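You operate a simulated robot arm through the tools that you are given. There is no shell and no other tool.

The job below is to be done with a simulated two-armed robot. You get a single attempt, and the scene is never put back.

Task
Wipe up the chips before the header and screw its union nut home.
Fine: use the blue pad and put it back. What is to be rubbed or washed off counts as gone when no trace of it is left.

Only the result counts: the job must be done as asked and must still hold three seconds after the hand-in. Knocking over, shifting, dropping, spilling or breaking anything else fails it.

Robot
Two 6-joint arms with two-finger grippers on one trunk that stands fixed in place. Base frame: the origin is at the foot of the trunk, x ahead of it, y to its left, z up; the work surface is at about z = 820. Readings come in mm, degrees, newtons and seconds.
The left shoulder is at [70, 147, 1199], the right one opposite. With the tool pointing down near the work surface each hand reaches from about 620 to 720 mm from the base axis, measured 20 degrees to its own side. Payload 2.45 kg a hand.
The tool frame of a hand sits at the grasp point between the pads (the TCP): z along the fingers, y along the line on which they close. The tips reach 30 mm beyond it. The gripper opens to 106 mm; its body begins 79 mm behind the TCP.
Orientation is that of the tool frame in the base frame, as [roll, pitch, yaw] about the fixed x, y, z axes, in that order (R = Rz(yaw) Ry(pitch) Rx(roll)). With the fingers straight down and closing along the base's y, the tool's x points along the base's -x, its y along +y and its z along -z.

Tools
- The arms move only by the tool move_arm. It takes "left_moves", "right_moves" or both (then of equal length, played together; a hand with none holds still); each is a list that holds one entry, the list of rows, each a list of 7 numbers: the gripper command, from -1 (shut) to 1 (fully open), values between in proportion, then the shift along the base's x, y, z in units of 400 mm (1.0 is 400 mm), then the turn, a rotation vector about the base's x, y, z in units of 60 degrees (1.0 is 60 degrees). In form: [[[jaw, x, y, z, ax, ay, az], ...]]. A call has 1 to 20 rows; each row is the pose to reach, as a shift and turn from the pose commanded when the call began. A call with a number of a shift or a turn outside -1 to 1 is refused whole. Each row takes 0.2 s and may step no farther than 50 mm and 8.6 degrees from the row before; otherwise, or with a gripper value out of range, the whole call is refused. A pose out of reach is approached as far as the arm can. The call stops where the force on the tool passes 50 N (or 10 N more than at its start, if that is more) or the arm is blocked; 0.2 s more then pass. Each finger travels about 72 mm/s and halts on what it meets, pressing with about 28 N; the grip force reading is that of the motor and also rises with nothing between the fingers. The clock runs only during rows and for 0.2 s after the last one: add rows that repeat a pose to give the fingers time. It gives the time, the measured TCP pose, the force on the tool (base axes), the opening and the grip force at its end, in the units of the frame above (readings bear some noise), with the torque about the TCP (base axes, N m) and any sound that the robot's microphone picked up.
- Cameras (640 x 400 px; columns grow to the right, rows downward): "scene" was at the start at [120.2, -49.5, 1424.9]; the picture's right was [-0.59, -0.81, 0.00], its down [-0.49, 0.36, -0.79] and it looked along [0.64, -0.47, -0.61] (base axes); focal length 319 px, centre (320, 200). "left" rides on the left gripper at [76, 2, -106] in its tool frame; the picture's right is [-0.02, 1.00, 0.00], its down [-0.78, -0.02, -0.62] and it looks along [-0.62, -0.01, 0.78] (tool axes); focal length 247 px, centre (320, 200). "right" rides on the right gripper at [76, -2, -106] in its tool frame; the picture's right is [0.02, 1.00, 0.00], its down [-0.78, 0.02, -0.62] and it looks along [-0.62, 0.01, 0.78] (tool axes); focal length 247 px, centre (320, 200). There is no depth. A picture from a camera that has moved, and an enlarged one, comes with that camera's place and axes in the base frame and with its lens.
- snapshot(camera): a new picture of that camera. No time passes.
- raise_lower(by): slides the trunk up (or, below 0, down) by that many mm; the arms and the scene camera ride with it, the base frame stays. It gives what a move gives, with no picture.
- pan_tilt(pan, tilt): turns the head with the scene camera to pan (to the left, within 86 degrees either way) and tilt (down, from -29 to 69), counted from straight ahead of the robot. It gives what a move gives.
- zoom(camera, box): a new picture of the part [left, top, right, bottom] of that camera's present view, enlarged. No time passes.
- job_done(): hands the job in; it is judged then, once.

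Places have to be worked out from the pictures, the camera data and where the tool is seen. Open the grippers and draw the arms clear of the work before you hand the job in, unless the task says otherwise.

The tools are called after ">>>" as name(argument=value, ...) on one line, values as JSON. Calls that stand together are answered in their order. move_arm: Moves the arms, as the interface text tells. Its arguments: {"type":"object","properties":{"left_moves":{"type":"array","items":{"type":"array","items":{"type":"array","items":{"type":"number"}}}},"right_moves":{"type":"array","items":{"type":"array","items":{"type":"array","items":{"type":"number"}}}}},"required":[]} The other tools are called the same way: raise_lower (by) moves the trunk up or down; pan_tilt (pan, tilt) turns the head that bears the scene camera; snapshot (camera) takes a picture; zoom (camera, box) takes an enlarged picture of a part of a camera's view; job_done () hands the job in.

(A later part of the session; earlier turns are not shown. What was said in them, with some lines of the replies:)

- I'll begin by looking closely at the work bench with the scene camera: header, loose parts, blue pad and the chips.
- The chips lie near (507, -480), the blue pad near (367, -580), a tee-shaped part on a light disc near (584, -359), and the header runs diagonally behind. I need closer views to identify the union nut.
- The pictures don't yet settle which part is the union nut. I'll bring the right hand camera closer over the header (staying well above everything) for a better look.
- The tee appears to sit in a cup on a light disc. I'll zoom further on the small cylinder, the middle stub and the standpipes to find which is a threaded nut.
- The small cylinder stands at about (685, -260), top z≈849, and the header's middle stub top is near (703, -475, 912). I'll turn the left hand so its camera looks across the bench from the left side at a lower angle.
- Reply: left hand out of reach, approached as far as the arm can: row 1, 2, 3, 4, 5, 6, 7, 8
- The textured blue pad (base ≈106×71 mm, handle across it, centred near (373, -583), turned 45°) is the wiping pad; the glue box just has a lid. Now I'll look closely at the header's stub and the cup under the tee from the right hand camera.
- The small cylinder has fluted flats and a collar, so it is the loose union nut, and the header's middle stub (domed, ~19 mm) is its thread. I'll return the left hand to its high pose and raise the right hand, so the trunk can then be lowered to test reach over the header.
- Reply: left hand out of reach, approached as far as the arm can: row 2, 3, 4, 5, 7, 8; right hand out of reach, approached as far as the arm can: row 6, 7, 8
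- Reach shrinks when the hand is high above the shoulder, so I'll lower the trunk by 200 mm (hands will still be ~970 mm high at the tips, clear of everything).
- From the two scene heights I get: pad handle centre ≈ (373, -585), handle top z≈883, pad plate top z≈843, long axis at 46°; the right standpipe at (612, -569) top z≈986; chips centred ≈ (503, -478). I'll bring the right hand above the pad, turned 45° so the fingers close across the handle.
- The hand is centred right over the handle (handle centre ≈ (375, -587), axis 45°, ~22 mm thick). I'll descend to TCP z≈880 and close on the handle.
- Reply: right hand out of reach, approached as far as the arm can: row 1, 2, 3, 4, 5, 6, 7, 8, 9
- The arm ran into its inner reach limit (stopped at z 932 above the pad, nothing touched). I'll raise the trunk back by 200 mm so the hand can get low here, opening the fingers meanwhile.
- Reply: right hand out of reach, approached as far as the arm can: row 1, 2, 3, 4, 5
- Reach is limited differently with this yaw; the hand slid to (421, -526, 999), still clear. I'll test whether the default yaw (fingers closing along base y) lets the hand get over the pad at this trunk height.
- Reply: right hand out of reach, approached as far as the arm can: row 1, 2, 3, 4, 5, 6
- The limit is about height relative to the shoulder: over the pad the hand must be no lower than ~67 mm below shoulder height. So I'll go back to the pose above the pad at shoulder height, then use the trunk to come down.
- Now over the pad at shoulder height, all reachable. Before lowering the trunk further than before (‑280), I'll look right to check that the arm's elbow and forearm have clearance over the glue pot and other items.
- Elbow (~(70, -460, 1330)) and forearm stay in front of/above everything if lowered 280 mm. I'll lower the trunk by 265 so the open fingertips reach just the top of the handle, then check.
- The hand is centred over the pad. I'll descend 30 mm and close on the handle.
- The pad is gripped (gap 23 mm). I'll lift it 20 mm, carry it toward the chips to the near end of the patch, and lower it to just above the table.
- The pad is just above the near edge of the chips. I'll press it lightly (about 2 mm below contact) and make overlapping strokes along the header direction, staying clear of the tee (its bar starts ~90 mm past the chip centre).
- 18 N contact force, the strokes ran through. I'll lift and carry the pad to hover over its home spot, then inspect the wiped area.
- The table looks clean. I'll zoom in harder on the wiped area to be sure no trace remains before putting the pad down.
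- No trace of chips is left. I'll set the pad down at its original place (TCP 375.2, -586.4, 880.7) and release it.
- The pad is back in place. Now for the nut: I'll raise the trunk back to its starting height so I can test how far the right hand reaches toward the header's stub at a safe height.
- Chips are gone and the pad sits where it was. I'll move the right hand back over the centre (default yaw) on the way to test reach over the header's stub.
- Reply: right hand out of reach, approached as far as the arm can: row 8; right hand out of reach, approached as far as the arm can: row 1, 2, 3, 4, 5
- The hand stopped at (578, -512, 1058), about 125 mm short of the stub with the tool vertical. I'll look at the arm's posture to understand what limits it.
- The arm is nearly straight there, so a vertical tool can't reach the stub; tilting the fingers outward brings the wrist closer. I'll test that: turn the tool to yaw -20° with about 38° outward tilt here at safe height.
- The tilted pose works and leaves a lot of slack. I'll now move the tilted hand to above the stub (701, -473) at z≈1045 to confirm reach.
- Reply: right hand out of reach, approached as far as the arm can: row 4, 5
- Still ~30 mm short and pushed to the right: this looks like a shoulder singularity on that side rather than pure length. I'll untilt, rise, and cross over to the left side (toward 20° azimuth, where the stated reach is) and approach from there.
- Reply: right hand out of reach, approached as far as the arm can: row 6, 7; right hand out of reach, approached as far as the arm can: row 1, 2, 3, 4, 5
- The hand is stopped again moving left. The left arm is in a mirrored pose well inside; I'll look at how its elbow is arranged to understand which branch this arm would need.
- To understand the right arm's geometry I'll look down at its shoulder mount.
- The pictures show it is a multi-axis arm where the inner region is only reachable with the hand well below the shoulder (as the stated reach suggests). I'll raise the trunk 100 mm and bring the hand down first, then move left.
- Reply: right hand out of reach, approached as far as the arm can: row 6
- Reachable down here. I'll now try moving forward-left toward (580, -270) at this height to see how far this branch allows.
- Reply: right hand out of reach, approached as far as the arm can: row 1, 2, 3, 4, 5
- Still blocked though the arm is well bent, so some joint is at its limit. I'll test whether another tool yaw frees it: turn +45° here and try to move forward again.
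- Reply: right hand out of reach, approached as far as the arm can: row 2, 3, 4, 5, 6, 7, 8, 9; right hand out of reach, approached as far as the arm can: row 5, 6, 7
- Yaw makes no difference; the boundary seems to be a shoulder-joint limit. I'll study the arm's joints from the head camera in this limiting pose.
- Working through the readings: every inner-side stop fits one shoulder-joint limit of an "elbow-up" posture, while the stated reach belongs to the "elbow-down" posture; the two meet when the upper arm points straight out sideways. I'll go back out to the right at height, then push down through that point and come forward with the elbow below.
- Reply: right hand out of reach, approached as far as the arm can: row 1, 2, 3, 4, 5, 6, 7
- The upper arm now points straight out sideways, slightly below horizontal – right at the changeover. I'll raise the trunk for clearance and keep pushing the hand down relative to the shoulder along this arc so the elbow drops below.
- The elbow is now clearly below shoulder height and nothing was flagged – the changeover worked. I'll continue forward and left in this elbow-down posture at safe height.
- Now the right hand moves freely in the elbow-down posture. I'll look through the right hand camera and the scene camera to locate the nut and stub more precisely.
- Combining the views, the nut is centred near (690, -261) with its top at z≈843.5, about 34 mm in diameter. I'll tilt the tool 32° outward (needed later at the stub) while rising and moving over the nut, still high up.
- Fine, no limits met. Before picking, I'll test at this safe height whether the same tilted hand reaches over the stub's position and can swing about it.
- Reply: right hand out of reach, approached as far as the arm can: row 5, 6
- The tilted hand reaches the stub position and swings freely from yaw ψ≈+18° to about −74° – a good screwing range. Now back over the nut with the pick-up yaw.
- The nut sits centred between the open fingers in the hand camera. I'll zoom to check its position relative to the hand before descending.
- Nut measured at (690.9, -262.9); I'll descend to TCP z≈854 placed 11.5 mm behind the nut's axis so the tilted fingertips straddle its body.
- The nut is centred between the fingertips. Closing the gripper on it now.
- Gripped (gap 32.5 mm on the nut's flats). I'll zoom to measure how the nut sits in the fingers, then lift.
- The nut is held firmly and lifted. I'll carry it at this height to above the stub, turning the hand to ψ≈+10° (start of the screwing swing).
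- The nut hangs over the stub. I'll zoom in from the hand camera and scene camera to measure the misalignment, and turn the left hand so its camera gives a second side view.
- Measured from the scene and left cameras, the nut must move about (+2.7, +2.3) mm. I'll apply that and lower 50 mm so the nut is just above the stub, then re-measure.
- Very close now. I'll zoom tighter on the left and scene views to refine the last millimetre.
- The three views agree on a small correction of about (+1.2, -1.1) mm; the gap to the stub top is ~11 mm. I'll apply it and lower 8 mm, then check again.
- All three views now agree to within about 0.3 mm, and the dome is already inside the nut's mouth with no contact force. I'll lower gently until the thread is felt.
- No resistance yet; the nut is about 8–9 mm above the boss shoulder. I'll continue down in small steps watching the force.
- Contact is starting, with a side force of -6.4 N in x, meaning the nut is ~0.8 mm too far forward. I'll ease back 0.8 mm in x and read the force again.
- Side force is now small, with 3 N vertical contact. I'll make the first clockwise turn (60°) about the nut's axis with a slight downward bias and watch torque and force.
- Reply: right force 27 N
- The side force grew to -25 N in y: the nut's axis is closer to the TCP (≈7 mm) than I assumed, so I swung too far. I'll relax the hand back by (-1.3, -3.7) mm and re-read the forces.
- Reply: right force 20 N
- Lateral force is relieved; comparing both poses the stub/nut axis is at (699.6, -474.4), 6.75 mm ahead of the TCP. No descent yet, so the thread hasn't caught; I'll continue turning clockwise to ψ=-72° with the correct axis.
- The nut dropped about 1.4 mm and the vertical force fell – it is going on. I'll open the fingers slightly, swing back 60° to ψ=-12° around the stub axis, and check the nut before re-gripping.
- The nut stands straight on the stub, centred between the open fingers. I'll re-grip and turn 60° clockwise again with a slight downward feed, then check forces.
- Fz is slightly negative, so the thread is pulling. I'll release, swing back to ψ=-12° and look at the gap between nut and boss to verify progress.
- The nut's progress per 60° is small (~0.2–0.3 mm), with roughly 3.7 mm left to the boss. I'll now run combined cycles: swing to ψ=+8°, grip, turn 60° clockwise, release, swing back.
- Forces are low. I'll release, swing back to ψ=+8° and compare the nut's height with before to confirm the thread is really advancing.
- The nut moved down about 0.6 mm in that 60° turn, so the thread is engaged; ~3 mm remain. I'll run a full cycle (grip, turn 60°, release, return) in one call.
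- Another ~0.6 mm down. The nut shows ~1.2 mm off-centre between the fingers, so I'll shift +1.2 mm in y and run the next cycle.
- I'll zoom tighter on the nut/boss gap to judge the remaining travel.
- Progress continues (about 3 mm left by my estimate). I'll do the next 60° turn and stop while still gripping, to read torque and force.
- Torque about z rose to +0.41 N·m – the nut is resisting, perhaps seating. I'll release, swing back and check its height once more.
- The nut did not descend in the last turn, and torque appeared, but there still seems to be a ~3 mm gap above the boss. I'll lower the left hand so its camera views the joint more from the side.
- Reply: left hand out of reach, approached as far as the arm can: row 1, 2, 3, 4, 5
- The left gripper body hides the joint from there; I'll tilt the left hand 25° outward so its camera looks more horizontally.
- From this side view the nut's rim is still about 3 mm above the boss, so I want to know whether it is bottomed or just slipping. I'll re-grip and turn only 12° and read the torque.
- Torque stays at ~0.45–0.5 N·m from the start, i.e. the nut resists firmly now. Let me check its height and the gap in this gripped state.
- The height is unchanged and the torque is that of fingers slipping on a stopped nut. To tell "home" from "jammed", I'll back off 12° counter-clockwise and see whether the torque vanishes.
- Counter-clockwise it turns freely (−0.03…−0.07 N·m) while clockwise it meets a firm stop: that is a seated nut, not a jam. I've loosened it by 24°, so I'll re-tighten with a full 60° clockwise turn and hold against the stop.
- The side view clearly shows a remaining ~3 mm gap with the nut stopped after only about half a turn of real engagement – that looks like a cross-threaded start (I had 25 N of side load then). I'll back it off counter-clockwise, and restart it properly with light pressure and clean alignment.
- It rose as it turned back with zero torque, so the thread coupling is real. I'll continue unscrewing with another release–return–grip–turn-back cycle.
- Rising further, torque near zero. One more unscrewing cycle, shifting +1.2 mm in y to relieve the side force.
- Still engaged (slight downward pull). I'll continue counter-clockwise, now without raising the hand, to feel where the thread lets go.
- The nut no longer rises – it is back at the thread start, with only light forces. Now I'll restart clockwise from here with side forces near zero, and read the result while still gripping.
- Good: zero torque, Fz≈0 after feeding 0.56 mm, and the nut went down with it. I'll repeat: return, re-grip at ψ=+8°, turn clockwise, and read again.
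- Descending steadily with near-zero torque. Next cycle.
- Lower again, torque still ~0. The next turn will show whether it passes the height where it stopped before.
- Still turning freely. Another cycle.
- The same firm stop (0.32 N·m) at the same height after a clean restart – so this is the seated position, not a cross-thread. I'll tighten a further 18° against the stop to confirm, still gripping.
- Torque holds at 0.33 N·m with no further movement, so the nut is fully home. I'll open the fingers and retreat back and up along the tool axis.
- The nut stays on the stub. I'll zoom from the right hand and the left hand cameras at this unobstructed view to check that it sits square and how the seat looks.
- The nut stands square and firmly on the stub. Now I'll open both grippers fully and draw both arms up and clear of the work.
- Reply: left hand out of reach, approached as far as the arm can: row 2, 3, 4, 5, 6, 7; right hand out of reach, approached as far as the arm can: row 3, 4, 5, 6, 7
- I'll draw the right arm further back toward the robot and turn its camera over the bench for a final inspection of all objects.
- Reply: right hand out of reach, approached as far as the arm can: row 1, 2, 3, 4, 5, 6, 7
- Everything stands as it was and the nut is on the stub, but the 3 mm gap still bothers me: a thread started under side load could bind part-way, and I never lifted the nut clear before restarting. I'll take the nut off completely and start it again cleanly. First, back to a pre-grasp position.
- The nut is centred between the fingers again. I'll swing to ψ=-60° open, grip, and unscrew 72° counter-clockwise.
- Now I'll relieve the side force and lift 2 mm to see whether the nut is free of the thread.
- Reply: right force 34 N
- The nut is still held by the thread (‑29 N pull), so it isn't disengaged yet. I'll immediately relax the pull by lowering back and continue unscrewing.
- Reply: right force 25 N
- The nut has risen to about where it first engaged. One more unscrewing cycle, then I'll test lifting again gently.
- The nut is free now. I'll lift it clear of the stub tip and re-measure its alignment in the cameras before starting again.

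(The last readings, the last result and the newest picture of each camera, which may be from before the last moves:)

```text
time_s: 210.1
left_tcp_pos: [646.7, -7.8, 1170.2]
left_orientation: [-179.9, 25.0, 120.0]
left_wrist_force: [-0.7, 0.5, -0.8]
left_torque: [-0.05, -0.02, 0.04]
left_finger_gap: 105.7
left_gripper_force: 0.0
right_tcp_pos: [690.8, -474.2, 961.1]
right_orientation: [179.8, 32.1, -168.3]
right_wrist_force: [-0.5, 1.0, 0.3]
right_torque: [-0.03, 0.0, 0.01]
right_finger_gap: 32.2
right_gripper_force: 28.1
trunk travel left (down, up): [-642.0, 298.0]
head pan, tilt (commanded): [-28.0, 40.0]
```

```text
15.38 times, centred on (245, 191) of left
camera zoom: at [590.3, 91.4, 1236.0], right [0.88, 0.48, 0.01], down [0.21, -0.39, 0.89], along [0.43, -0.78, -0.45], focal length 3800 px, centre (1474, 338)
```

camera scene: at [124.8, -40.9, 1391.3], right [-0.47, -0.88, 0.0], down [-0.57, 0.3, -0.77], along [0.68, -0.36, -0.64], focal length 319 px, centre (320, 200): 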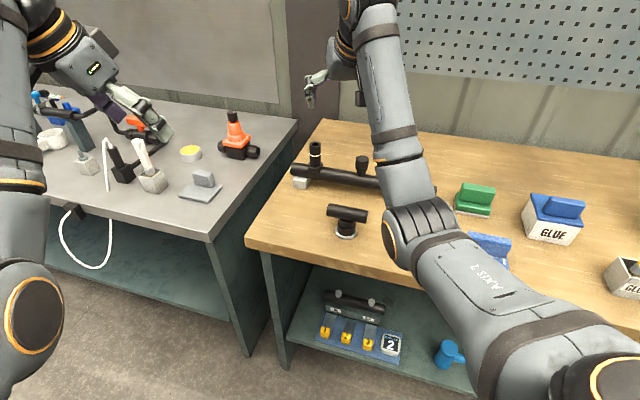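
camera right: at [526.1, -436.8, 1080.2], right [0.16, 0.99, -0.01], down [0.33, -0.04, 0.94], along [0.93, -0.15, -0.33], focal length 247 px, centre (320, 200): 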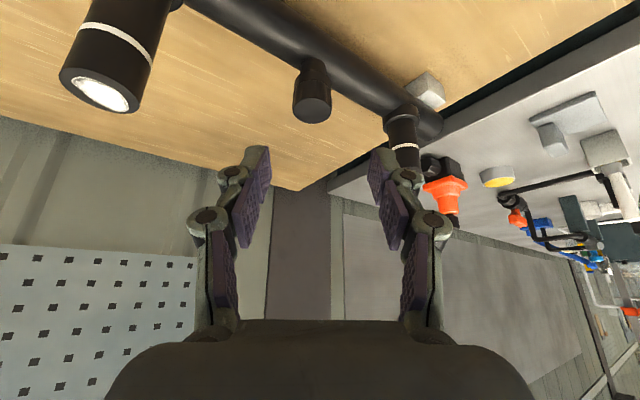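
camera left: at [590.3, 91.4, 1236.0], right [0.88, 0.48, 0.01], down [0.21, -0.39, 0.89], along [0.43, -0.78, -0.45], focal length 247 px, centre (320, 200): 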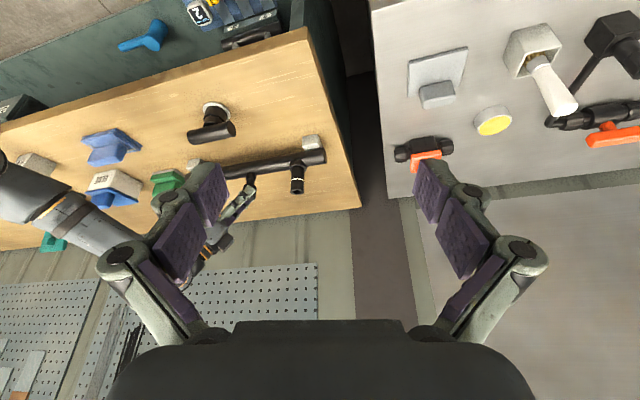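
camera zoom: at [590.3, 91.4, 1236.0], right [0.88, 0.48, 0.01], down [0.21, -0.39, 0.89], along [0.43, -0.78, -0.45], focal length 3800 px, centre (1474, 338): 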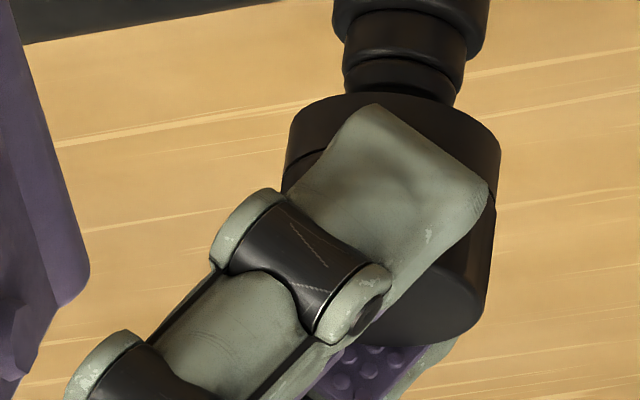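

Scene and left views put the nut within ~0.5–0.9 mm; I'll correct (+0.3, -0.9) mm and lower to just above the thread.

>>> move_arm(right_moves=[[[-1, 0.00075, -0.00225, -0.012, 0, 0, 0], [-1, 0.00075, -0.00225, -0.024, 0, 0, 0], [-1, 0.00075, -0.00225, -0.034, 0, 0, 0], [-1, 0.00075, -0.00225, -0.034, 0, 0, 0]]])

>>> move_arm(right_moves=[[[-1, 0, 0, -0.0015, 0, 0, 0], [-1, 0, 0, -0.003, 0, 0, 0]]])

>>> move_arm(right_moves=[[[-1, 0, 0, -0.0015, 0, 0, 0], [-1, 0, 0, -0.003, 0, 0, 0]]])

```text
time_s: 211.1
left_tcp_pos: [647.1, -9.0, 1170.7]
left_orientation: [-179.8, 25.0, 119.9]
left_wrist_force: [0.2, 0.4, -0.9]
left_torque: [0.0, 0.0, -0.01]
left_finger_gap: 105.7
left_gripper_force: 0.1
right_tcp_pos: [690.6, -475.5, 949.3]
right_orientation: [179.7, 32.0, -168.4]
right_wrist_force: [-0.1, 0.4, -0.6]
right_torque: [-0.01, 0.02, -0.02]
right_finger_gap: 32.3
right_gripper_force: 27.8
trunk travel left (down, up): [-642.0, 298.0]
head pan, tilt (commanded): [-28.0, 40.0]
```

```text
time_s: 211.7
left_tcp_pos: [646.2, -8.2, 1169.8]
left_orientation: [-179.8, 25.0, 120.0]
left_wrist_force: [0.2, 0.2, -0.1]
left_torque: [0.02, 0.02, -0.04]
left_finger_gap: 105.9
left_gripper_force: 0.0
right_tcp_pos: [689.7, -477.0, 948.1]
right_orientation: [179.8, 31.9, -168.4]
right_wrist_force: [-0.4, -1.9, 0.0]
right_torque: [-0.06, -0.06, -0.01]
right_finger_gap: 32.3
right_gripper_force: 27.6
trunk travel left (down, up): [-642.0, 298.0]
head pan, tilt (commanded): [-28.0, 40.0]
```

```text
time_s: 212.3
left_tcp_pos: [646.4, -8.0, 1170.4]
left_orientation: [-179.8, 25.0, 120.1]
left_wrist_force: [-0.5, 0.3, -0.1]
left_torque: [0.01, 0.0, -0.04]
left_finger_gap: 105.9
left_gripper_force: 0.2
right_tcp_pos: [690.7, -475.4, 947.2]
right_orientation: [179.8, 32.2, -168.3]
right_wrist_force: [-0.5, -2.5, 2.9]
right_torque: [-0.11, 0.02, -0.03]
right_finger_gap: 32.2
right_gripper_force: 28.1
trunk travel left (down, up): [-642.0, 298.0]
head pan, tilt (commanded): [-28.0, 40.0]
```

Light contact (2.9 N) with little side force. Re-estimating the nut's offset in this grip as ~9.9 mm, I'll turn clockwise in a half stroke about that axis and check the forces.

>>> move_arm(right_moves=[[[-1, 0, -0.001, 0, 0, 0, 0], [-1, -0.0005, 0.0027, 0, 0, 0, -0.1433], [-1, -0.0004, 0.0063, -0.0001, 0, 0, -0.285], [-1, 0.0002, 0.01, -0.0002, 0, 0, -0.4283], [-1, 0.0014, 0.0135, -0.0003, 0, 0, -0.5717]]])

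```text
time_s: 213.5
left_tcp_pos: [645.3, -7.7, 1171.5]
left_orientation: [-179.8, 25.0, 120.0]
left_wrist_force: [-0.2, -0.1, 0.3]
left_torque: [-0.01, 0.01, -0.04]
left_finger_gap: 105.8
left_gripper_force: 0.1
right_tcp_pos: [688.8, -469.4, 946.3]
right_orientation: [179.8, 32.1, 157.2]
right_wrist_force: [2.8, -4.3, 5.5]
right_torque: [-0.23, -0.09, -0.04]
right_finger_gap: 32.5
right_gripper_force: 28.0
trunk travel left (down, up): [-642.0, 298.0]
head pan, tilt (commanded): [-28.0, 40.0]
```

>>> move_arm(right_moves=[[[-1, 0.001, -0.002, 0, 0, 0, 0], [-1, 0.0025, 0.001, 0, 0, 0, -0.1433], [-1, 0.0045, 0.0037, 0, 0, 0, -0.285], [-1, 0.0068, 0.0062, 0, 0, 0, -0.4283], [-1, 0.0068, 0.0062, 0, 0, 0, -0.4283]]])

>>> zoom(camera="left", box=[236, 170, 262, 196])

```text
time_s: 214.7
left_tcp_pos: [645.3, -7.2, 1171.3]
left_orientation: [-179.8, 25.0, 120.0]
left_wrist_force: [0.5, 0.0, -0.9]
left_torque: [-0.02, 0.02, -0.03]
left_finger_gap: 106.1
left_gripper_force: 0.1
right_tcp_pos: [692.6, -466.6, 946.2]
right_orientation: [179.8, 32.0, 131.6]
right_wrist_force: [1.9, 0.7, 3.2]
right_torque: [-0.06, -0.06, 0.02]
right_finger_gap: 32.2
right_gripper_force: 28.3
trunk travel left (down, up): [-642.0, 298.0]
head pan, tilt (commanded): [-28.0, 40.0]
```

```text
15.38 times, centred on (249, 183) of left
camera zoom: at [589.9, 91.9, 1236.2], right [0.88, 0.48, 0.01], down [0.21, -0.39, 0.89], along [0.43, -0.78, -0.45], focal length 3800 px, centre (1412, 462)
```

zoom: 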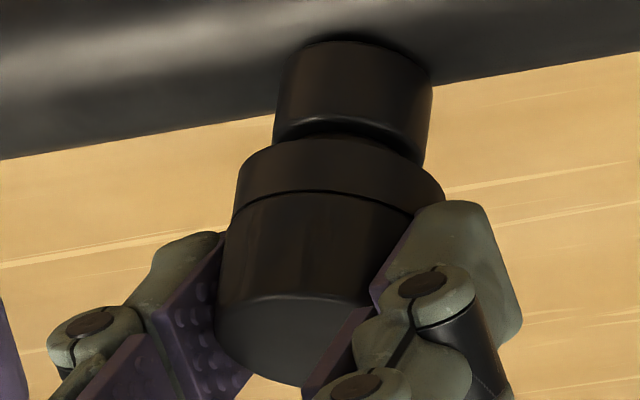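

Side forces are almost nil now. I'll go on with clean cycles: release, return to ψ=+11.7°, re-grip, turn 60° clockwise with a gentle feed.

>>> move_arm(right_moves=[[[-0.06, 0.0005, -0.0006, 0, 0, 0, 0], [-0.06, -0.0018, -0.0029, 0, 0, 0, 0.1433], [-0.06, -0.0036, -0.0055, 0, 0, 0, 0.285], [-0.06, -0.0051, -0.0085, 0, 0, 0, 0.4283], [-0.06, -0.0061, -0.0116, 0, 0, 0, 0.5717], [-0.06, -0.0067, -0.0148, 0, 0, 0, 0.715], [-0.06, -0.0068, -0.018, 0, 0, 0, 0.8567], [-0.06, -0.0063, -0.0212, 0, 0, 0, 1.0], [-1, -0.0063, -0.0212, 0, 0, 0, 1.0], [-1, -0.0063, -0.0212, 0, 0, 0, 1.0], [-1, -0.0063, -0.0212, 0, 0, 0, 1.0], [-1, -0.0068, -0.018, -0.0002, 0, 0, 0.8567], [-1, -0.0067, -0.0148, -0.0004, 0, 0, 0.715], [-1, -0.0061, -0.0116, -0.0006, 0, 0, 0.5717], [-1, -0.0051, -0.0085, -0.0008, 0, 0, 0.4283], [-1, -0.0036, -0.0055, -0.001, 0, 0, 0.285], [-1, -0.0018, -0.0029, -0.0012, 0, 0, 0.1433], [-1, 0.0005, -0.0006, -0.0013, 0, 0, 0], [-1, 0.0005, -0.0006, -0.0013, 0, 0, 0]]])

>>> zoom(camera="left", box=[236, 170, 262, 196])

```text
time_s: 218.7
left_tcp_pos: [646.2, -7.8, 1169.8]
left_orientation: [-179.9, 24.9, 120.0]
left_wrist_force: [-0.6, -0.8, 0.5]
left_torque: [0.02, 0.0, 0.01]
left_finger_gap: 105.9
left_gripper_force: 0.1
right_tcp_pos: [693.5, -467.8, 945.7]
right_orientation: [179.9, 32.0, 131.6]
right_wrist_force: [2.3, 0.0, 0.3]
right_torque: [-0.05, -0.09, 0.01]
right_finger_gap: 32.4
right_gripper_force: 28.2
trunk travel left (down, up): [-642.0, 298.0]
head pan, tilt (commanded): [-28.0, 40.0]
```

```text
15.38 times, centred on (249, 183) of left
camera zoom: at [590.3, 91.2, 1236.1], right [0.88, 0.48, 0.01], down [0.21, -0.39, 0.89], along [0.43, -0.78, -0.45], focal length 3800 px, centre (1412, 462)
```

zoom: 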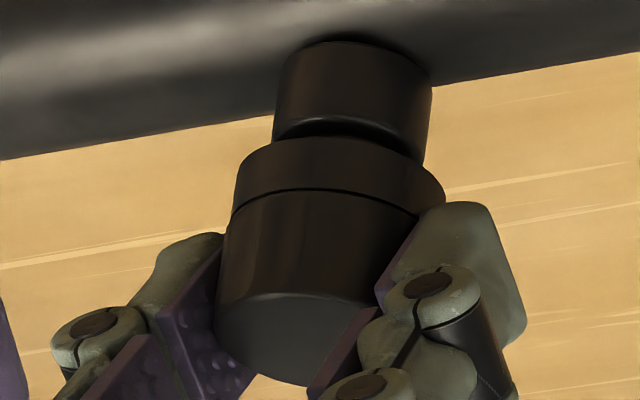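

>>> move_arm(right_moves=[[[-0.06, 0.001, 0, 0, 0, 0, 0], [-0.06, -0.0013, -0.0024, 0, 0, 0, 0.1433], [-0.06, -0.0031, -0.005, 0, 0, 0, 0.285], [-0.06, -0.0046, -0.0079, 0, 0, 0, 0.4283], [-0.06, -0.0056, -0.011, 0, 0, 0, 0.5717], [-0.06, -0.0062, -0.0142, 0, 0, 0, 0.715], [-0.06, -0.0063, -0.0174, 0, 0, 0, 0.8567], [-0.06, -0.0058, -0.0207, 0, 0, 0, 1.0], [-1, -0.0058, -0.0207, 0, 0, 0, 1.0], [-1, -0.0058, -0.0207, 0, 0, 0, 1.0], [-1, -0.0058, -0.0207, 0, 0, 0, 1.0], [-1, -0.0063, -0.0174, -0.0002, 0, 0, 0.8567], [-1, -0.0062, -0.0142, -0.0004, 0, 0, 0.715], [-1, -0.0056, -0.011, -0.0006, 0, 0, 0.5717], [-1, -0.0046, -0.0079, -0.0008, 0, 0, 0.4283], [-1, -0.0031, -0.005, -0.001, 0, 0, 0.285], [-1, -0.0013, -0.0024, -0.0012, 0, 0, 0.1433], [-1, 0.001, 0, -0.0013, 0, 0, 0], [-1, 0.001, 0, -0.0013, 0, 0, 0]]])

>>> zoom(camera="left", box=[236, 170, 262, 196])

```text
time_s: 222.7
left_tcp_pos: [646.5, -7.9, 1171.3]
left_orientation: [-179.8, 25.0, 119.9]
left_wrist_force: [0.1, -0.7, -0.2]
left_torque: [0.03, 0.0, 0.0]
left_finger_gap: 105.8
left_gripper_force: 0.0
right_tcp_pos: [693.9, -467.2, 945.6]
right_orientation: [179.8, 32.0, 131.5]
right_wrist_force: [-1.0, 0.4, -0.4]
right_torque: [-0.13, 0.05, 0.05]
right_finger_gap: 32.2
right_gripper_force: 27.9
trunk travel left (down, up): [-642.0, 298.0]
head pan, tilt (commanded): [-28.0, 40.0]
```

```text
15.38 times, centred on (249, 183) of left
camera zoom: at [590.1, 91.3, 1236.2], right [0.88, 0.48, 0.01], down [0.21, -0.39, 0.89], along [0.43, -0.78, -0.45], focal length 3800 px, centre (1412, 462)
```

zoom: 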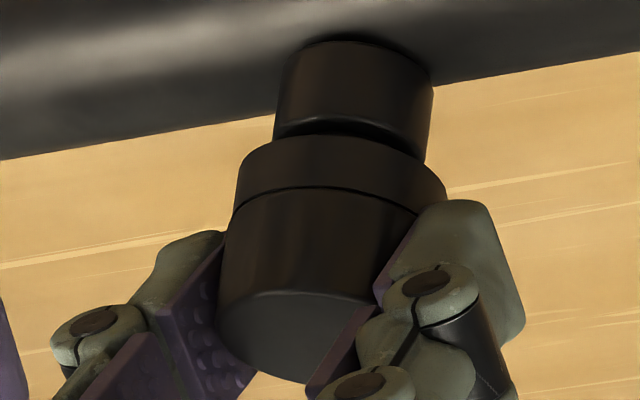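

Descending ~0.4 mm per turn of 60° with negligible side load. Continuing.

>>> move_arm(right_moves=[[[-0.06, 0, 0, 0, 0, 0, 0], [-0.06, -0.0023, -0.0024, 0, 0, 0, 0.1433], [-0.06, -0.0041, -0.005, 0, 0, 0, 0.285], [-0.06, -0.0056, -0.0079, 0, 0, 0, 0.4283], [-0.06, -0.0066, -0.011, 0, 0, 0, 0.5717], [-0.06, -0.0072, -0.0142, 0, 0, 0, 0.715], [-0.06, -0.0073, -0.0174, 0, 0, 0, 0.8567], [-0.06, -0.0068, -0.0207, 0, 0, 0, 1.0], [-1, -0.0068, -0.0207, 0, 0, 0, 1.0], [-1, -0.0068, -0.0207, 0, 0, 0, 1.0], [-1, -0.0068, -0.0207, 0, 0, 0, 1.0], [-1, -0.0073, -0.0174, -0.0002, 0, 0, 0.8567], [-1, -0.0072, -0.0142, -0.0004, 0, 0, 0.715], [-1, -0.0066, -0.011, -0.0006, 0, 0, 0.5717], [-1, -0.0056, -0.0079, -0.0007, 0, 0, 0.4283], [-1, -0.0041, -0.005, -0.0008, 0, 0, 0.285], [-1, -0.0023, -0.0024, -0.0009, 0, 0, 0.1433], [-1, 0, 0, -0.001, 0, 0, 0], [-1, 0, 0, -0.001, 0, 0, 0]]])

>>> move_arm(right_moves=[[[-0.06, 0, 0, 0, 0, 0, 0], [-0.06, -0.0023, -0.0024, 0, 0, 0, 0.1433], [-0.06, -0.0041, -0.005, 0, 0, 0, 0.285], [-0.06, -0.0056, -0.0079, 0, 0, 0, 0.4283], [-0.06, -0.0066, -0.011, 0, 0, 0, 0.5717], [-0.06, -0.0072, -0.0142, 0, 0, 0, 0.715], [-0.06, -0.0073, -0.0174, 0, 0, 0, 0.8567], [-0.06, -0.0068, -0.0207, 0, 0, 0, 1.0], [-1, -0.0068, -0.0207, 0, 0, 0, 1.0], [-1, -0.0068, -0.0207, 0, 0, 0, 1.0], [-1, -0.0068, -0.0207, 0, 0, 0, 1.0], [-1, -0.0073, -0.0174, -0.0002, 0, 0, 0.8567], [-1, -0.0072, -0.0142, -0.0004, 0, 0, 0.715], [-1, -0.0066, -0.011, -0.0006, 0, 0, 0.5717], [-1, -0.0056, -0.0079, -0.0007, 0, 0, 0.4283], [-1, -0.0041, -0.005, -0.0008, 0, 0, 0.285], [-1, -0.0023, -0.0024, -0.0009, 0, 0, 0.1433], [-1, 0, 0, -0.001, 0, 0, 0], [-1, 0, 0, -0.001, 0, 0, 0]]])

>>> zoom(camera="left", box=[236, 170, 262, 196])

```text
time_s: 226.7
left_tcp_pos: [646.3, -7.5, 1171.3]
left_orientation: [-179.8, 24.9, 120.0]
left_wrist_force: [0.1, 0.0, 0.0]
left_torque: [0.01, 0.02, 0.02]
left_finger_gap: 106.2
left_gripper_force: 0.2
right_tcp_pos: [694.0, -467.6, 945.1]
right_orientation: [179.8, 31.9, 131.6]
right_wrist_force: [-1.4, 0.3, 0.0]
right_torque: [-0.07, 0.11, 0.0]
right_finger_gap: 32.1
right_gripper_force: 27.8
trunk travel left (down, up): [-642.0, 298.0]
head pan, tilt (commanded): [-28.0, 40.0]
```

```text
time_s: 230.7
left_tcp_pos: [646.4, -7.6, 1169.7]
left_orientation: [-179.8, 25.0, 119.9]
left_wrist_force: [-0.1, -0.4, 0.1]
left_torque: [0.02, 0.02, -0.01]
left_finger_gap: 106.1
left_gripper_force: 0.0
right_tcp_pos: [694.0, -466.8, 944.1]
right_orientation: [179.7, 32.1, 131.4]
right_wrist_force: [0.2, -0.7, 1.4]
right_torque: [-0.13, -0.01, 0.37]
right_finger_gap: 32.3
right_gripper_force: 27.6
trunk travel left (down, up): [-642.0, 298.0]
head pan, tilt (commanded): [-28.0, 40.0]
```

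```text
15.38 times, centred on (249, 183) of left
camera zoom: at [590.0, 91.3, 1236.2], right [0.88, 0.48, 0.01], down [0.21, -0.39, 0.89], along [0.43, -0.78, -0.45], focal length 3800 px, centre (1412, 462)
```

zoom: 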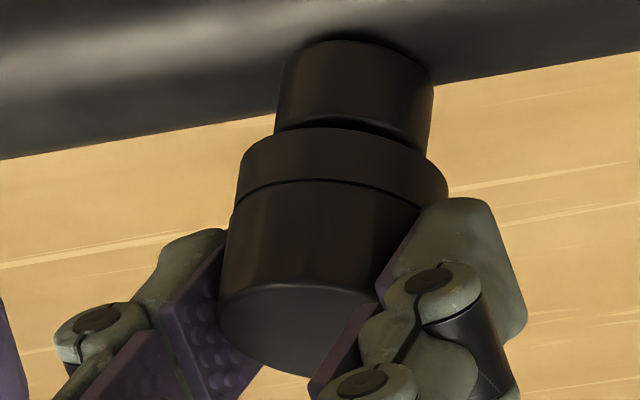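

The stop appears again (0.37 N·m) after about 300° from engagement, this time with virtually no side load throughout. I'll release and compare the height with the earlier stops.

>>> move_arm(right_moves=[[[-0.06, 0, 0, 0, 0, 0, 0], [-0.06, -0.0023, -0.0024, 0, 0, 0, 0.1433], [-0.06, -0.0041, -0.005, 0, 0, 0, 0.285], [-0.06, -0.0056, -0.0079, 0, 0, 0, 0.4283], [-0.06, -0.0066, -0.011, 0, 0, 0, 0.5717], [-0.06, -0.0072, -0.0142, 0, 0, 0, 0.715], [-0.06, -0.0073, -0.0174, 0, 0, 0, 0.8567], [-0.06, -0.0068, -0.0207, 0, 0, 0, 1.0], [-0.06, -0.0068, -0.0207, 0, 0, 0, 1.0]]])

>>> zoom(camera="scene", box=[356, 166, 370, 176])

>>> zoom(camera="left", box=[236, 170, 262, 196])

```text
time_s: 232.7
left_tcp_pos: [646.0, -7.9, 1169.9]
left_orientation: [-179.9, 25.0, 120.1]
left_wrist_force: [0.7, 0.4, 0.0]
left_torque: [0.03, 0.03, -0.03]
left_finger_gap: 105.8
left_gripper_force: 0.2
right_tcp_pos: [692.5, -476.2, 945.6]
right_orientation: [179.8, 32.1, -168.3]
right_wrist_force: [-0.3, 0.2, 0.1]
right_torque: [-0.02, 0.0, 0.0]
right_finger_gap: 49.8
right_gripper_force: 0.0
trunk travel left (down, up): [-642.0, 298.0]
head pan, tilt (commanded): [-28.0, 40.0]
```

```text
16.00 times, centred on (363, 171) of scene
camera zoom: at [125.5, -38.0, 1391.3], right [-0.47, -0.88, 0.0], down [-0.57, 0.3, -0.77], along [0.68, -0.36, -0.64], focal length 5108 px, centre (-368, 664)
```

zoom: 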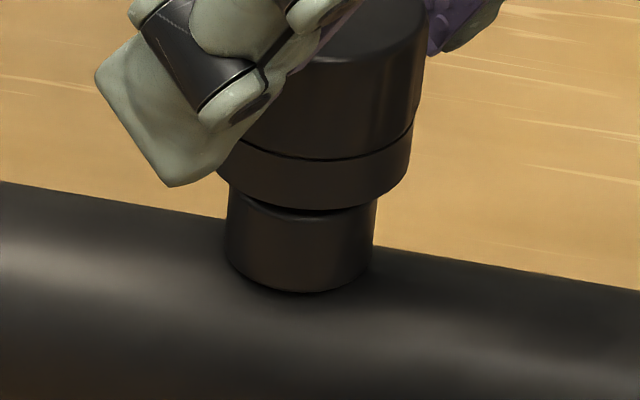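

```text
15.38 times, centred on (249, 183) of left
camera zoom: at [590.1, 91.5, 1236.1], right [0.88, 0.48, 0.01], down [0.21, -0.39, 0.89], along [0.43, -0.78, -0.45], focal length 3800 px, centre (1412, 462)
```

zoom: 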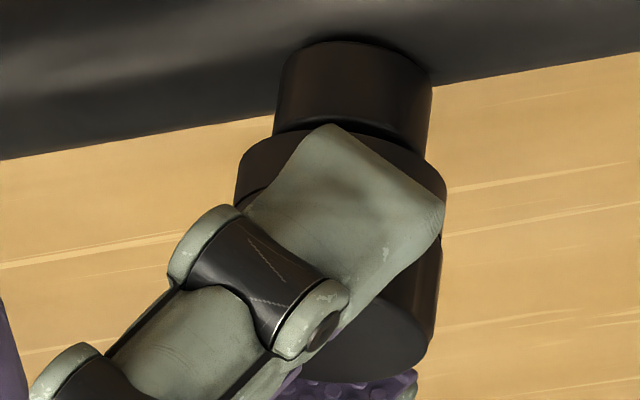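

The nut stops at exactly the same height a third time, now with a completely clean thread start – this is its home position. I'll withdraw along the tool axis with the fingers open.

>>> move_arm(right_moves=[[[0.0, 0, 0, 0, 0, 0, 0], [0.0, -0.0325, -0.0067, 0.053, 0, 0, 0], [0.0, -0.065, -0.0134, 0.106, 0, 0, 0], [0.0, -0.0975, -0.02, 0.159, 0, 0, 0], [0.0, -0.13, -0.027, 0.212, 0, 0, 0], [0.5, -0.16, 0.02, 0.26, 0, 0, 0], [1.0, -0.19, 0.08, 0.3, 0, 0, 0], [1.0, -0.21, 0.14, 0.32, 0, 0, 0], [1.0, -0.22, 0.2, 0.33, 0, 0, 0]]])

>>> snapshot(camera="scene")

>>> zoom(camera="left", box=[230, 165, 270, 205])

```text
time_s: 234.7
left_tcp_pos: [646.4, -7.9, 1170.0]
left_orientation: [-179.7, 25.0, 120.0]
left_wrist_force: [-0.6, 0.9, -1.2]
left_torque: [0.0, -0.01, -0.04]
left_finger_gap: 105.8
left_gripper_force: 0.0
right_tcp_pos: [602.0, -395.0, 1077.6]
right_orientation: [179.9, 32.1, -168.4]
right_wrist_force: [0.0, -0.1, 0.6]
right_torque: [-0.02, -0.01, -0.02]
right_finger_gap: 106.1
right_gripper_force: 0.1
trunk travel left (down, up): [-642.0, 298.0]
head pan, tilt (commanded): [-28.0, 40.0]
```

```text
taken
camera scene: at [125.6, -37.2, 1391.3], right [-0.47, -0.88, 0.0], down [-0.57, 0.3, -0.77], along [0.68, -0.36, -0.64], focal length 319 px, centre (320, 200)
```

scene: 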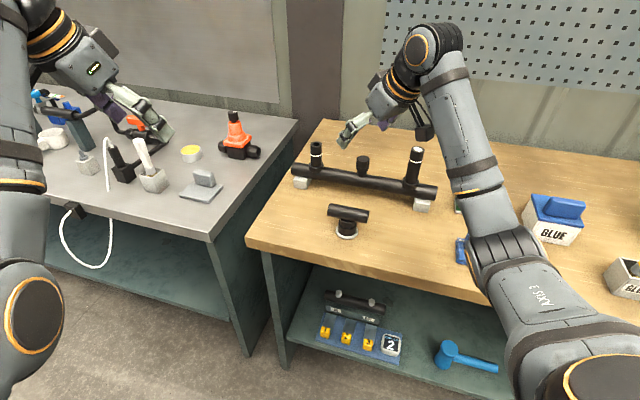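

```text
10.00 times, centred on (250, 185) of left
camera zoom: at [590.3, 92.2, 1236.0], right [0.88, 0.48, 0.01], down [0.21, -0.39, 0.89], along [0.43, -0.78, -0.45], focal length 2470 px, centre (1020, 350)
```

zoom: 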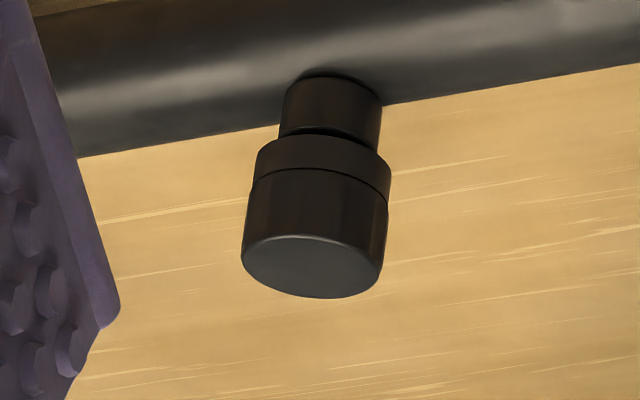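

The nut sits straight on the stub, and the arms are free of it. I'll raise the trunk to draw both arms well clear and inspect everything one last time.

>>> raise_lower(by=200)

>>> pan_tilt(pan=-38, tilt=42)

>>> snapshot(camera="scene")

>>> snapshot(camera="right")

```text
time_s: 236.9
left_tcp_pos: [645.8, -7.2, 1370.8]
left_orientation: [-179.8, 25.0, 120.0]
left_wrist_force: [0.4, -0.9, 0.2]
left_torque: [0.0, -0.01, 0.02]
left_finger_gap: 105.9
left_gripper_force: 0.1
right_tcp_pos: [602.9, -396.1, 1275.8]
right_orientation: [179.8, 32.0, -168.4]
right_wrist_force: [-0.3, -0.3, -0.3]
right_torque: [-0.03, 0.0, 0.03]
right_finger_gap: 105.7
right_gripper_force: 0.1
trunk travel left (down, up): [-842.0, 98.0]
head pan, tilt (commanded): [-28.0, 40.0]
```

```text
time_s: 237.6
left_tcp_pos: [645.3, -7.5, 1370.4]
left_orientation: [-179.8, 25.0, 120.0]
left_wrist_force: [0.2, 0.2, 0.2]
left_torque: [0.03, 0.0, 0.01]
left_finger_gap: 105.9
left_gripper_force: 0.1
right_tcp_pos: [602.3, -395.8, 1277.0]
right_orientation: [179.8, 32.0, -168.4]
right_wrist_force: [0.3, -0.4, -0.1]
right_torque: [0.03, 0.0, 0.01]
right_finger_gap: 106.1
right_gripper_force: 0.0
trunk travel left (down, up): [-842.0, 98.0]
head pan, tilt (commanded): [-38.0, 42.0]
```

```text
taken
camera scene: at [116.5, -49.8, 1588.3], right [-0.62, -0.79, 0.0], down [-0.53, 0.41, -0.74], along [0.59, -0.46, -0.67], focal length 319 px, centre (320, 200)
```

scene: 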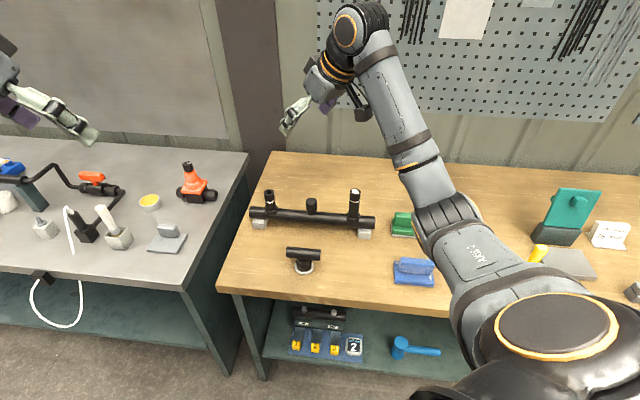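

```text
taken
camera right: at [484.8, -421.7, 1326.0], right [-0.22, 0.98, -0.01], down [0.32, 0.08, 0.94], along [0.92, 0.21, -0.33], focal length 247 px, centre (320, 200)
```

right: 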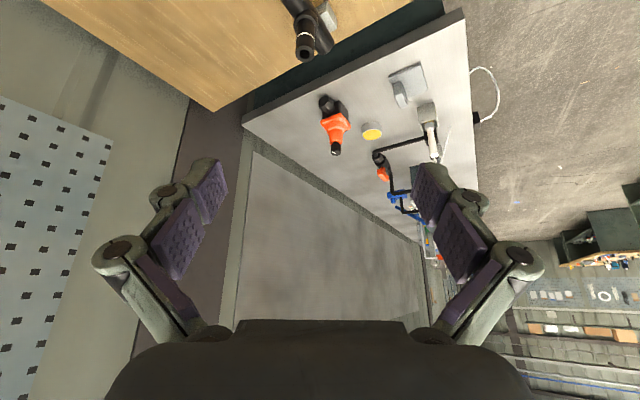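

>>> zoom(camera="scene", box=[235, 180, 445, 300])

>>> zoom(camera="scene", box=[318, 240, 440, 300])

>>> zoom(camera="scene", box=[295, 190, 330, 222])

```text
3.05 times, centred on (340, 240) of scene
camera zoom: at [116.5, -49.8, 1588.3], right [-0.62, -0.79, 0.0], down [-0.53, 0.41, -0.74], along [0.59, -0.46, -0.67], focal length 973 px, centre (259, 78)
```

zoom: 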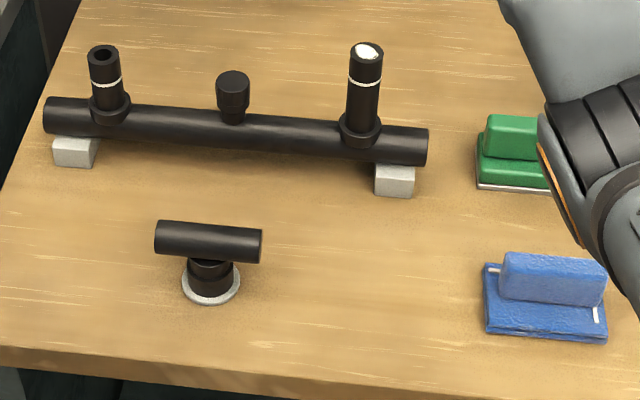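

```text
5.25 times, centred on (379, 270) of scene
camera zoom: at [116.5, -49.8, 1588.3], right [-0.62, -0.79, 0.0], down [-0.53, 0.41, -0.74], along [0.59, -0.46, -0.67], focal length 1675 px, centre (10, -167)
```

zoom: 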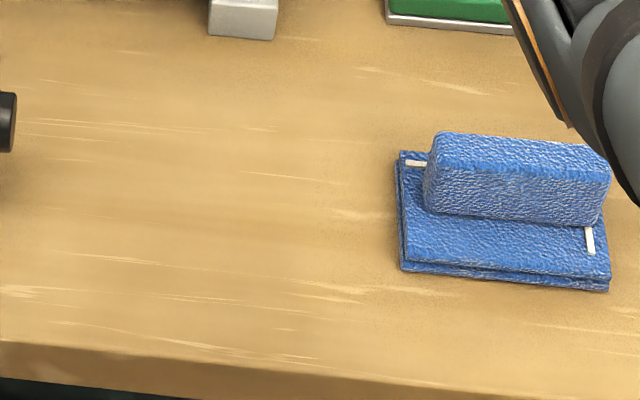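

```text
12.50 times, centred on (312, 206) of scene
camera zoom: at [116.5, -49.8, 1588.3], right [-0.62, -0.79, 0.0], down [-0.53, 0.41, -0.74], along [0.59, -0.46, -0.67], focal length 3991 px, centre (414, 125)
```

zoom: 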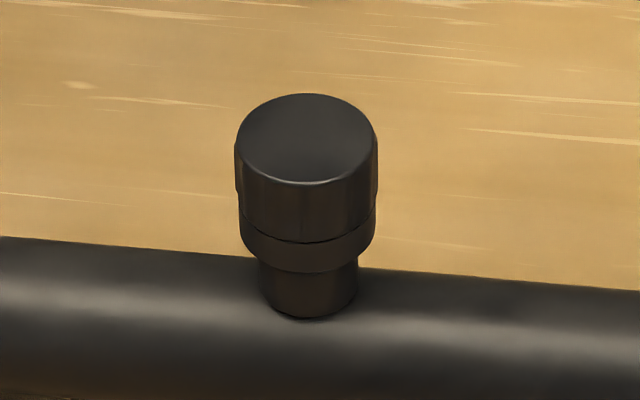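

The last pictures show no chips left on the bench, and the blue pad back in its place. The union nut is tight against its stop on the header's stub, though about 3 mm of stub still shows beneath it; it stopped at that same height three times. The tee, the header and the other objects stand as before, both grippers are open and the arms are clear, so I'm handing the job in.

>>> job_done()

```text
The job is handed in.
```

I handed the job in, but I could not confirm that the nut is fully home, because the nut does not touch the boss.

- **Chips:** wiped up with the blue pad. Close-up pictures of the area showed no trace afterwards.
- **Blue pad:** put back where it came from, within about 1 mm.
- **Union nut:** screwed onto the header's middle stub until it would turn no further. About 3 mm of stub still shows between it and the boss below.
    - It came to a firm stop at that same height three times. The third time I had taken the nut right off and restarted it with almost no side load.
    - It turns freely the other way, so I judged this to be its seat rather than a jam. My fingers started to slip at about 0.4–0.5 N·m, so I could not tighten it harder.
- **First start:** the nut took about 25 N of side load then, and later I pulled up on it with about 30 N while it was still threaded. The header did not look shifted afterwards.
- **Everything else:** the tee and the other objects stand where they were. Both grippers are open and the arms are clear of the work.
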